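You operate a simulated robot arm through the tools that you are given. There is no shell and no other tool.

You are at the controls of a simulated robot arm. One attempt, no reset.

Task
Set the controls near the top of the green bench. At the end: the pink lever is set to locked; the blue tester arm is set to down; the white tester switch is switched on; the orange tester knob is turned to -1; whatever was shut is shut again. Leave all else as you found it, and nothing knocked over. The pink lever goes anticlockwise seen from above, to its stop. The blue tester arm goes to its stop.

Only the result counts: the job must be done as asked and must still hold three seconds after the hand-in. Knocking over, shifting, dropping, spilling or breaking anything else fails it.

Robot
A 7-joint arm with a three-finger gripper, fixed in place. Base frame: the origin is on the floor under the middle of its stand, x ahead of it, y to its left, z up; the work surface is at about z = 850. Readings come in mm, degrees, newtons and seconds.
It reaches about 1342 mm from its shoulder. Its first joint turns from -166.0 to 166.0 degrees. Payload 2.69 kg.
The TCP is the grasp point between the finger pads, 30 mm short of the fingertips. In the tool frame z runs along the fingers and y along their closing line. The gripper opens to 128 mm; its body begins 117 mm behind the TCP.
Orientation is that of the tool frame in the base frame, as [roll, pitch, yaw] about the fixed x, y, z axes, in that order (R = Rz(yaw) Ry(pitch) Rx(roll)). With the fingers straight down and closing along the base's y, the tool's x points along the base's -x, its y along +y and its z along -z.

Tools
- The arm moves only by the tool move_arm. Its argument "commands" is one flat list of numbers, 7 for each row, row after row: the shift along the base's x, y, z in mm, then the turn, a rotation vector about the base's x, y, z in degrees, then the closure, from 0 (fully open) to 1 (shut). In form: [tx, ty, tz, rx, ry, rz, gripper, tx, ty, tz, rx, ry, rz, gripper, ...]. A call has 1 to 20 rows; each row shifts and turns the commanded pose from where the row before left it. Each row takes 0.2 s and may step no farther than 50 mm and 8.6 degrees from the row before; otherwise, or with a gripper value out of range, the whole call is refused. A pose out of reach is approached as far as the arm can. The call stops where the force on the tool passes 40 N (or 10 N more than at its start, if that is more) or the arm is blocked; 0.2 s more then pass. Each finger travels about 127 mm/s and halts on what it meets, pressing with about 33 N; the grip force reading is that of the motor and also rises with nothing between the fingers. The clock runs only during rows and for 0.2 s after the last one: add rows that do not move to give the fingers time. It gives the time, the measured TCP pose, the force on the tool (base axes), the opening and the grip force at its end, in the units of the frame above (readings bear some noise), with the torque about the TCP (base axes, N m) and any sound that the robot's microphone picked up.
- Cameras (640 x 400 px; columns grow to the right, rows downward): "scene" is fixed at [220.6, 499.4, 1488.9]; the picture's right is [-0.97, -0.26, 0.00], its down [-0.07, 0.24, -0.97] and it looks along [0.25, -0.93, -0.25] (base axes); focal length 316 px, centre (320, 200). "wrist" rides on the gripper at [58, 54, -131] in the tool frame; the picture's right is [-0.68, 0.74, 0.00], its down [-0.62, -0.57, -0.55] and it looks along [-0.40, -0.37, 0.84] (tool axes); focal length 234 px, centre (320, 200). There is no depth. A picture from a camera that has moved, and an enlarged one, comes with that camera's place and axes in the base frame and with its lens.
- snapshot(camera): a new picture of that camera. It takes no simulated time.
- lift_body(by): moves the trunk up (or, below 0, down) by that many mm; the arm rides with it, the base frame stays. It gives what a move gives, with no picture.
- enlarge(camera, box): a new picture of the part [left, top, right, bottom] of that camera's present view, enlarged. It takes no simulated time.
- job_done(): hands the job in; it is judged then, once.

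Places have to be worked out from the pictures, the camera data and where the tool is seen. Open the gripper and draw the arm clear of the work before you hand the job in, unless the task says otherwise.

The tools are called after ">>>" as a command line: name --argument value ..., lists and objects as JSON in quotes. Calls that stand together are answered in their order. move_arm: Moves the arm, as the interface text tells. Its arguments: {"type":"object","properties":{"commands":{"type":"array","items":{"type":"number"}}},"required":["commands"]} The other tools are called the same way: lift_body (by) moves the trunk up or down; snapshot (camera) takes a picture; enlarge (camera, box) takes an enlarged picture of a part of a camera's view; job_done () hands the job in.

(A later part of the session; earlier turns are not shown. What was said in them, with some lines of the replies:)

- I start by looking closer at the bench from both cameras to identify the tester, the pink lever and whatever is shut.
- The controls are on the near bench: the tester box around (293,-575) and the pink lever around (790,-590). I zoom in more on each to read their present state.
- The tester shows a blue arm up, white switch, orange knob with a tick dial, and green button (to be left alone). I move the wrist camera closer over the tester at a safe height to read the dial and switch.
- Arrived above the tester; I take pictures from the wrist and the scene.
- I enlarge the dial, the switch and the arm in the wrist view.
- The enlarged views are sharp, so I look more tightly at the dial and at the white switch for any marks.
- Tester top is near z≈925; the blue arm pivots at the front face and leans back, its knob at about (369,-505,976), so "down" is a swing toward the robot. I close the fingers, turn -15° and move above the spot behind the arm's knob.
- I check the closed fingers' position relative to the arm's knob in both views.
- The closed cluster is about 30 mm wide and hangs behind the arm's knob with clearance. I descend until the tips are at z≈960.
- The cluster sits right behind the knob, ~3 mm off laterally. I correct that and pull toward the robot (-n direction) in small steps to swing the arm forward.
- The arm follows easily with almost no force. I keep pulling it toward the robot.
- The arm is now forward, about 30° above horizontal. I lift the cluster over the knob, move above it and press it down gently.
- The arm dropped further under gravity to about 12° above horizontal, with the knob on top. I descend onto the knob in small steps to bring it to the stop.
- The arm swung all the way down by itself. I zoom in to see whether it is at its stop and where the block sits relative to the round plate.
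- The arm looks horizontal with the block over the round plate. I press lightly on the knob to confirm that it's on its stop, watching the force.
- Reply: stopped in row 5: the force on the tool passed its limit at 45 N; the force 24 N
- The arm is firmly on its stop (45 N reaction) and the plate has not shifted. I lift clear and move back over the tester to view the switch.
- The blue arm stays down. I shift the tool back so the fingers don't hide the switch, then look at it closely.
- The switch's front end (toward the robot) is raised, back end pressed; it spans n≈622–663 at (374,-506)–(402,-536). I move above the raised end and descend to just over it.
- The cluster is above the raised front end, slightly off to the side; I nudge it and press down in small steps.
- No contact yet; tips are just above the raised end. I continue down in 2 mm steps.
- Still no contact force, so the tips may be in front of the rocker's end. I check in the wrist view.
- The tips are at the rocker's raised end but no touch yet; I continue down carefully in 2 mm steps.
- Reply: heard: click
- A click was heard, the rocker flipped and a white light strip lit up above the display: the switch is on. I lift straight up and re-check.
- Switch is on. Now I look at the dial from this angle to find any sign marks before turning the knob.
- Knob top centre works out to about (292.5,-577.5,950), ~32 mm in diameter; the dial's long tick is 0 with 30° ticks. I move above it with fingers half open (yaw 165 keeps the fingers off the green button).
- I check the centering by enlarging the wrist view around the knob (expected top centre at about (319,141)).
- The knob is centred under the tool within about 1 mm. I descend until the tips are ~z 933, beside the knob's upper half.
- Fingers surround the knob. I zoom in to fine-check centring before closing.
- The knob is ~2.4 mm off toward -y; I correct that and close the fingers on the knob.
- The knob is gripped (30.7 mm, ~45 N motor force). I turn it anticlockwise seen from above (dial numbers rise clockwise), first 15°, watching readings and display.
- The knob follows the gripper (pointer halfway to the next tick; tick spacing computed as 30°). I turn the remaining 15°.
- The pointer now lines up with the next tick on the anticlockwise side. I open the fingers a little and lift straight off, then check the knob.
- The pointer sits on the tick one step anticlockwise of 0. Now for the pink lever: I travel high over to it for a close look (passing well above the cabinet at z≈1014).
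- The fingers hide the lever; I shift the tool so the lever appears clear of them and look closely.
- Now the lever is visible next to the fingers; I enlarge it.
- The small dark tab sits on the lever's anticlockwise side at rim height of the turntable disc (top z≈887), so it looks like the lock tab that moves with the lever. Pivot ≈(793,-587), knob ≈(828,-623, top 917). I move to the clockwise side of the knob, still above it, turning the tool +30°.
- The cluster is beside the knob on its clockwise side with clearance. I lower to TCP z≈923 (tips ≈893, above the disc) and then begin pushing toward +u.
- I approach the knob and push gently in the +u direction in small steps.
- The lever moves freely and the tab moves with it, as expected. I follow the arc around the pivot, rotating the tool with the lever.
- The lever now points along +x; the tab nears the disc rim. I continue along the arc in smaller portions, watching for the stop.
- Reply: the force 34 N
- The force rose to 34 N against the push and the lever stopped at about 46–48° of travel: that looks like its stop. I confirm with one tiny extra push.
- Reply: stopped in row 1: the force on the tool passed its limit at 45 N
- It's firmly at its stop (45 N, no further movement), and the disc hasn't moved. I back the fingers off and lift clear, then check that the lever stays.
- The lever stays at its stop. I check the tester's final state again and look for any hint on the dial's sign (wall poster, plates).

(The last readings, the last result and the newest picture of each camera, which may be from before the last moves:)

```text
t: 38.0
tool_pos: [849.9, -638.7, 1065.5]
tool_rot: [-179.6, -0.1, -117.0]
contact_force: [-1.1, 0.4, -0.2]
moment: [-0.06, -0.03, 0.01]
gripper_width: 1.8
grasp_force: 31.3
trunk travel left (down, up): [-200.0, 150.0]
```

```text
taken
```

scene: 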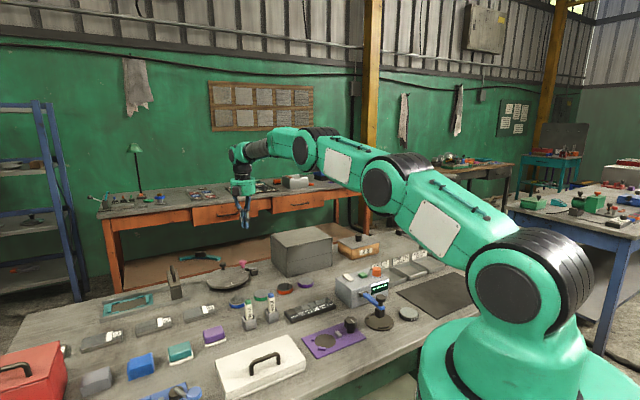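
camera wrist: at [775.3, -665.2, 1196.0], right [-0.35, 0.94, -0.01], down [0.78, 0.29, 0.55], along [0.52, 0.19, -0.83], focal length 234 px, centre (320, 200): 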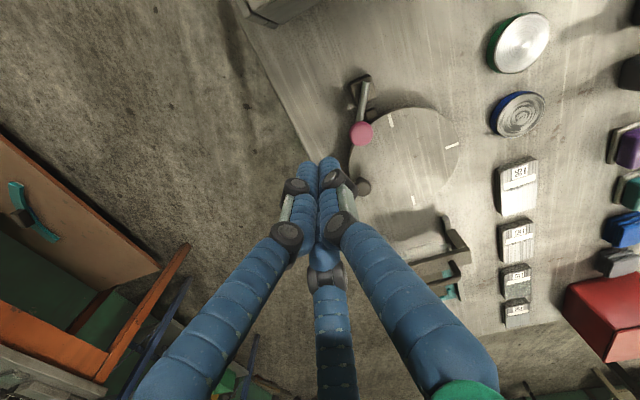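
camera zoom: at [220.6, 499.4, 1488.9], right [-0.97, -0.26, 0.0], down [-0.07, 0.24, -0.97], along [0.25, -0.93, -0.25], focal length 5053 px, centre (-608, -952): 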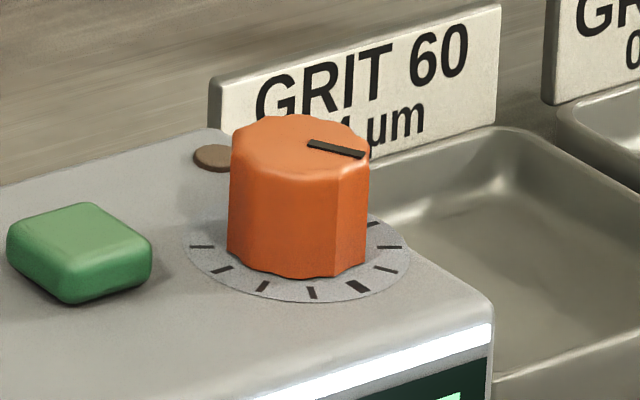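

All four controls are set: lever at its stop, arm down, switch on with light lit, knob one tick anticlockwise of 0; nothing else moved. I raise the arm, open the gripper and draw back to a clear pose near the start.

>>> move_arm --commands '[0, 0, 45, 0, 0, 0, 1, 0, 0, 45, 0, 0, 0, 1, 0, 0, 45, 0, 0, 0, 1, 0, 0, 45, 0, 0, 0, 0.5, -40, 8, 10, 0, 0, 0, 0, -40, 8, 10, 0, 0, 0, 0, -40, 8, 10, 0, 0, 0, 0, -40, 8, 0, 0, 0, 0, 0, -40, 8, 0, 0, 0, 0, 0, -40, 8, 0, 0, 0, 0, 0, -40, 8, 0, 0, 0, 0, 0, -40, 8, 0, 0, 0, 0, 0, -40, 8, 0, 0, 0, 0, 0, 0, 0, 0, 0, 0, 0, 0, 0, 0, 0, 0, 0, 0, 0]'

>>> snapshot --camera "scene"

>>> enlarge --camera "scene" --box '[330, 255, 426, 330]'

>>> enlarge --camera "scene" --box '[180, 235, 300, 310]'

```text
t: 41.2
tool_pos: [774.9, -684.4, 1298.0]
tool_rot: [-179.4, 0.0, -117.0]
contact_force: [-1.2, 0.0, 1.7]
moment: [-0.1, -0.09, 0.0]
gripper_width: 128.1
grasp_force: 0.1
out of reach, approached as far as the arm can: row 4, 5, 6, 7, 8, 9, 10, 11, 12, 13
trunk travel left (down, up): [-200.0, 150.0]
```

```text
taken
```

scene: 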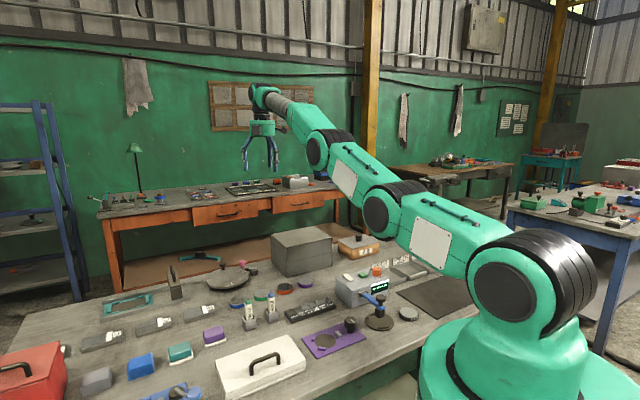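

```text
5.33 times, centred on (378, 292) of scene
camera zoom: at [220.6, 499.4, 1488.9], right [-0.97, -0.26, 0.0], down [-0.07, 0.24, -0.97], along [0.25, -0.93, -0.25], focal length 1684 px, centre (11, -293)
```

zoom: 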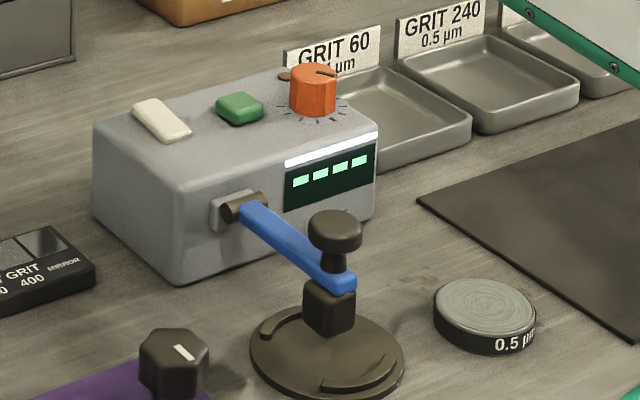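

```text
5.33 times, centred on (240, 272) of scene
camera zoom: at [220.6, 499.4, 1488.9], right [-0.97, -0.26, 0.0], down [-0.07, 0.24, -0.97], along [0.25, -0.93, -0.25], focal length 1684 px, centre (747, -187)
```

zoom: 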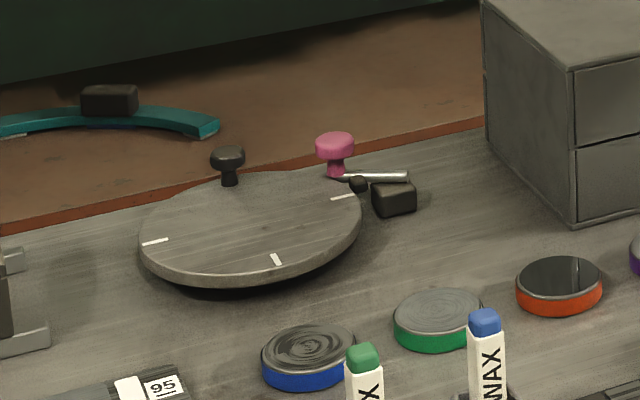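

The arm is clear and the gripper open, though the last rows were out of reach at this wrist angle. I turn the wrist back and retreat properly to a relaxed pose.

>>> move_arm --commands '[0, 0, -10, 0, 0, -7.5, 0, 0, 0, -10, 0, 0, -7.5, 0, 0, 0, 0, 0, 0, -7.5, 0, 0, 0, 0, 0, 0, -7.5, 0]'

>>> snapshot --camera "scene"

```text
t: 42.2
tool_pos: [751.6, -667.3, 1317.1]
tool_rot: [179.6, -0.3, -147.2]
contact_force: [-0.4, 0.2, 0.3]
moment: [0.01, 0.05, 0.01]
gripper_width: 128.1
grasp_force: 0.0
out of reach, approached as far as the arm can: row 1, 2, 3, 4
trunk travel left (down, up): [-200.0, 150.0]
```

```text
taken
```

scene: 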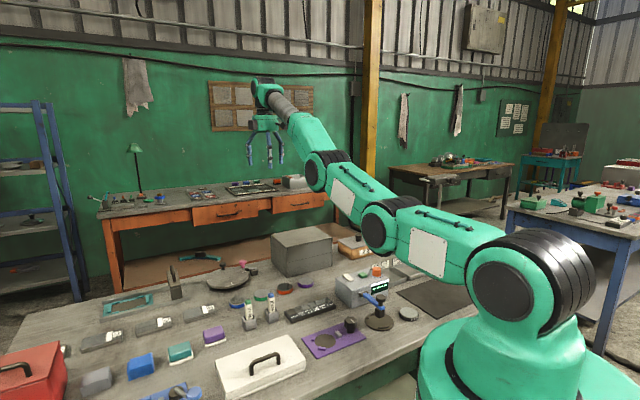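

The arm is nearly fully stretched (too high for this distance), which is why it lags. I lower the tool a bit first to bend the elbow again, staying well above everything.

>>> move_arm --commands '[0, 0, -30, 0, 0, 0, 0, 0, 0, -30, 0, 0, 0, 0]'

>>> snapshot --camera "scene"

```text
t: 42.8
tool_pos: [753.6, -669.0, 1291.8]
tool_rot: [178.3, -0.6, -147.1]
contact_force: [1.4, -0.9, -0.6]
moment: [0.09, 0.13, -0.01]
gripper_width: 128.1
grasp_force: 0.1
out of reach, approached as far as the arm can: row 1, 2
trunk travel left (down, up): [-200.0, 150.0]
```

```text
taken
```

scene: 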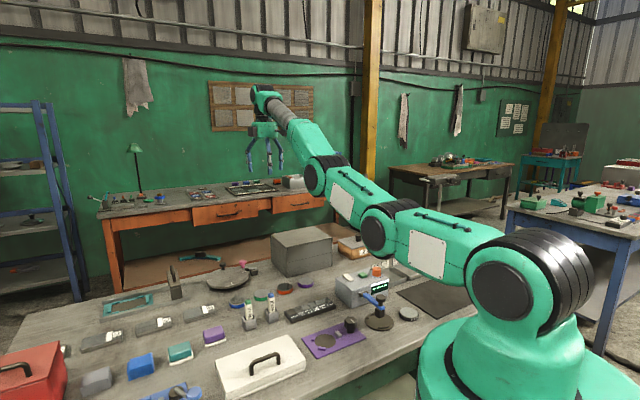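

The elbow is starting to sag because the arm passed near full stretch. I make a null row to see whether the pose is steady.

>>> move_arm --commands '[0, 0, 0, 0, 0, 0, 0]'

>>> snapshot --camera "scene"

```text
t: 43.2
tool_pos: [753.3, -667.9, 1292.3]
tool_rot: [178.3, -0.7, -147.0]
contact_force: [-0.4, 0.1, -0.9]
moment: [-0.03, 0.05, 0.03]
gripper_width: 128.0
grasp_force: 0.0
trunk travel left (down, up): [-200.0, 150.0]
```

```text
taken
```

scene: 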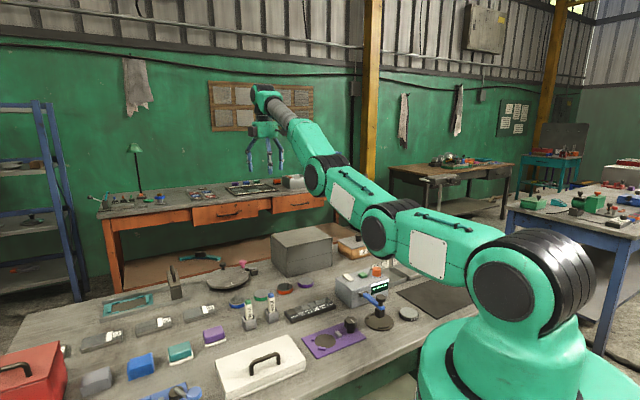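

The arm is now steady, open and about 440 mm above the bench, clear of everything. A last look at the lever and tester confirms the states before handing in.

>>> enlarge --camera "scene" --box '[200, 240, 300, 300]'

>>> enlarge --camera "scene" --box '[330, 255, 426, 330]'

```text
6.40 times, centred on (250, 270) of scene
camera zoom: at [220.6, 499.4, 1488.9], right [-0.97, -0.26, 0.0], down [-0.07, 0.24, -0.97], along [0.25, -0.93, -0.25], focal length 2021 px, centre (768, -248)
```

zoom: 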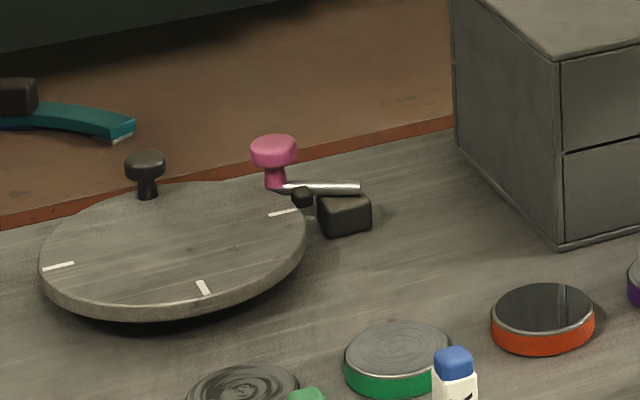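

```text
5.33 times, centred on (378, 292) of scene
camera zoom: at [220.6, 499.4, 1488.9], right [-0.97, -0.26, 0.0], down [-0.07, 0.24, -0.97], along [0.25, -0.93, -0.25], focal length 1684 px, centre (11, -293)
```

zoom: 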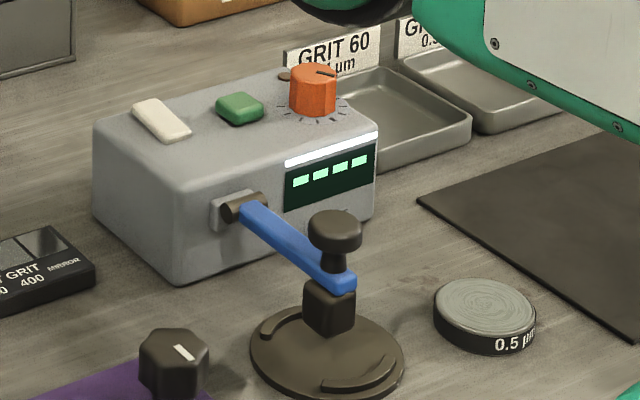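

The pink lever is at its anticlockwise stop, the blue arm is down, the switch is on with its light lit, and the knob is one tick anticlockwise of 0. Everything else is as it was, so I hand in.

>>> job_done

```text
The job is handed in.
```

I set all four controls and handed the job in. The one uncertain setting is the knob: its dial has no numbers, so which side of 0 is -1 was my judgement.

- **Pink lever:** I pushed it anticlockwise seen from above until it would go no further. It resisted a 45 N push and stayed put when I let go.
- **Blue tester arm:** It is down on its stop, also checked with a 45 N push.
- **White tester switch:** It is on. I heard it click, and a white light strip lit up above the display.
- **Orange tester knob:** It is one tick anticlockwise from the long tick. I took the long tick as 0 and assumed the numbers rise clockwise. The display showed the same four bars before and after, so it gave no confirmation.

I didn't open anything, so there was nothing to shut again. The last pictures show nothing else moved or knocked over.

The gripper is open and holding still about 440 mm above the bench. On the way back the arm stretched too far to reach the spot I was aiming for, so it stopped farther out, still clear of everything.
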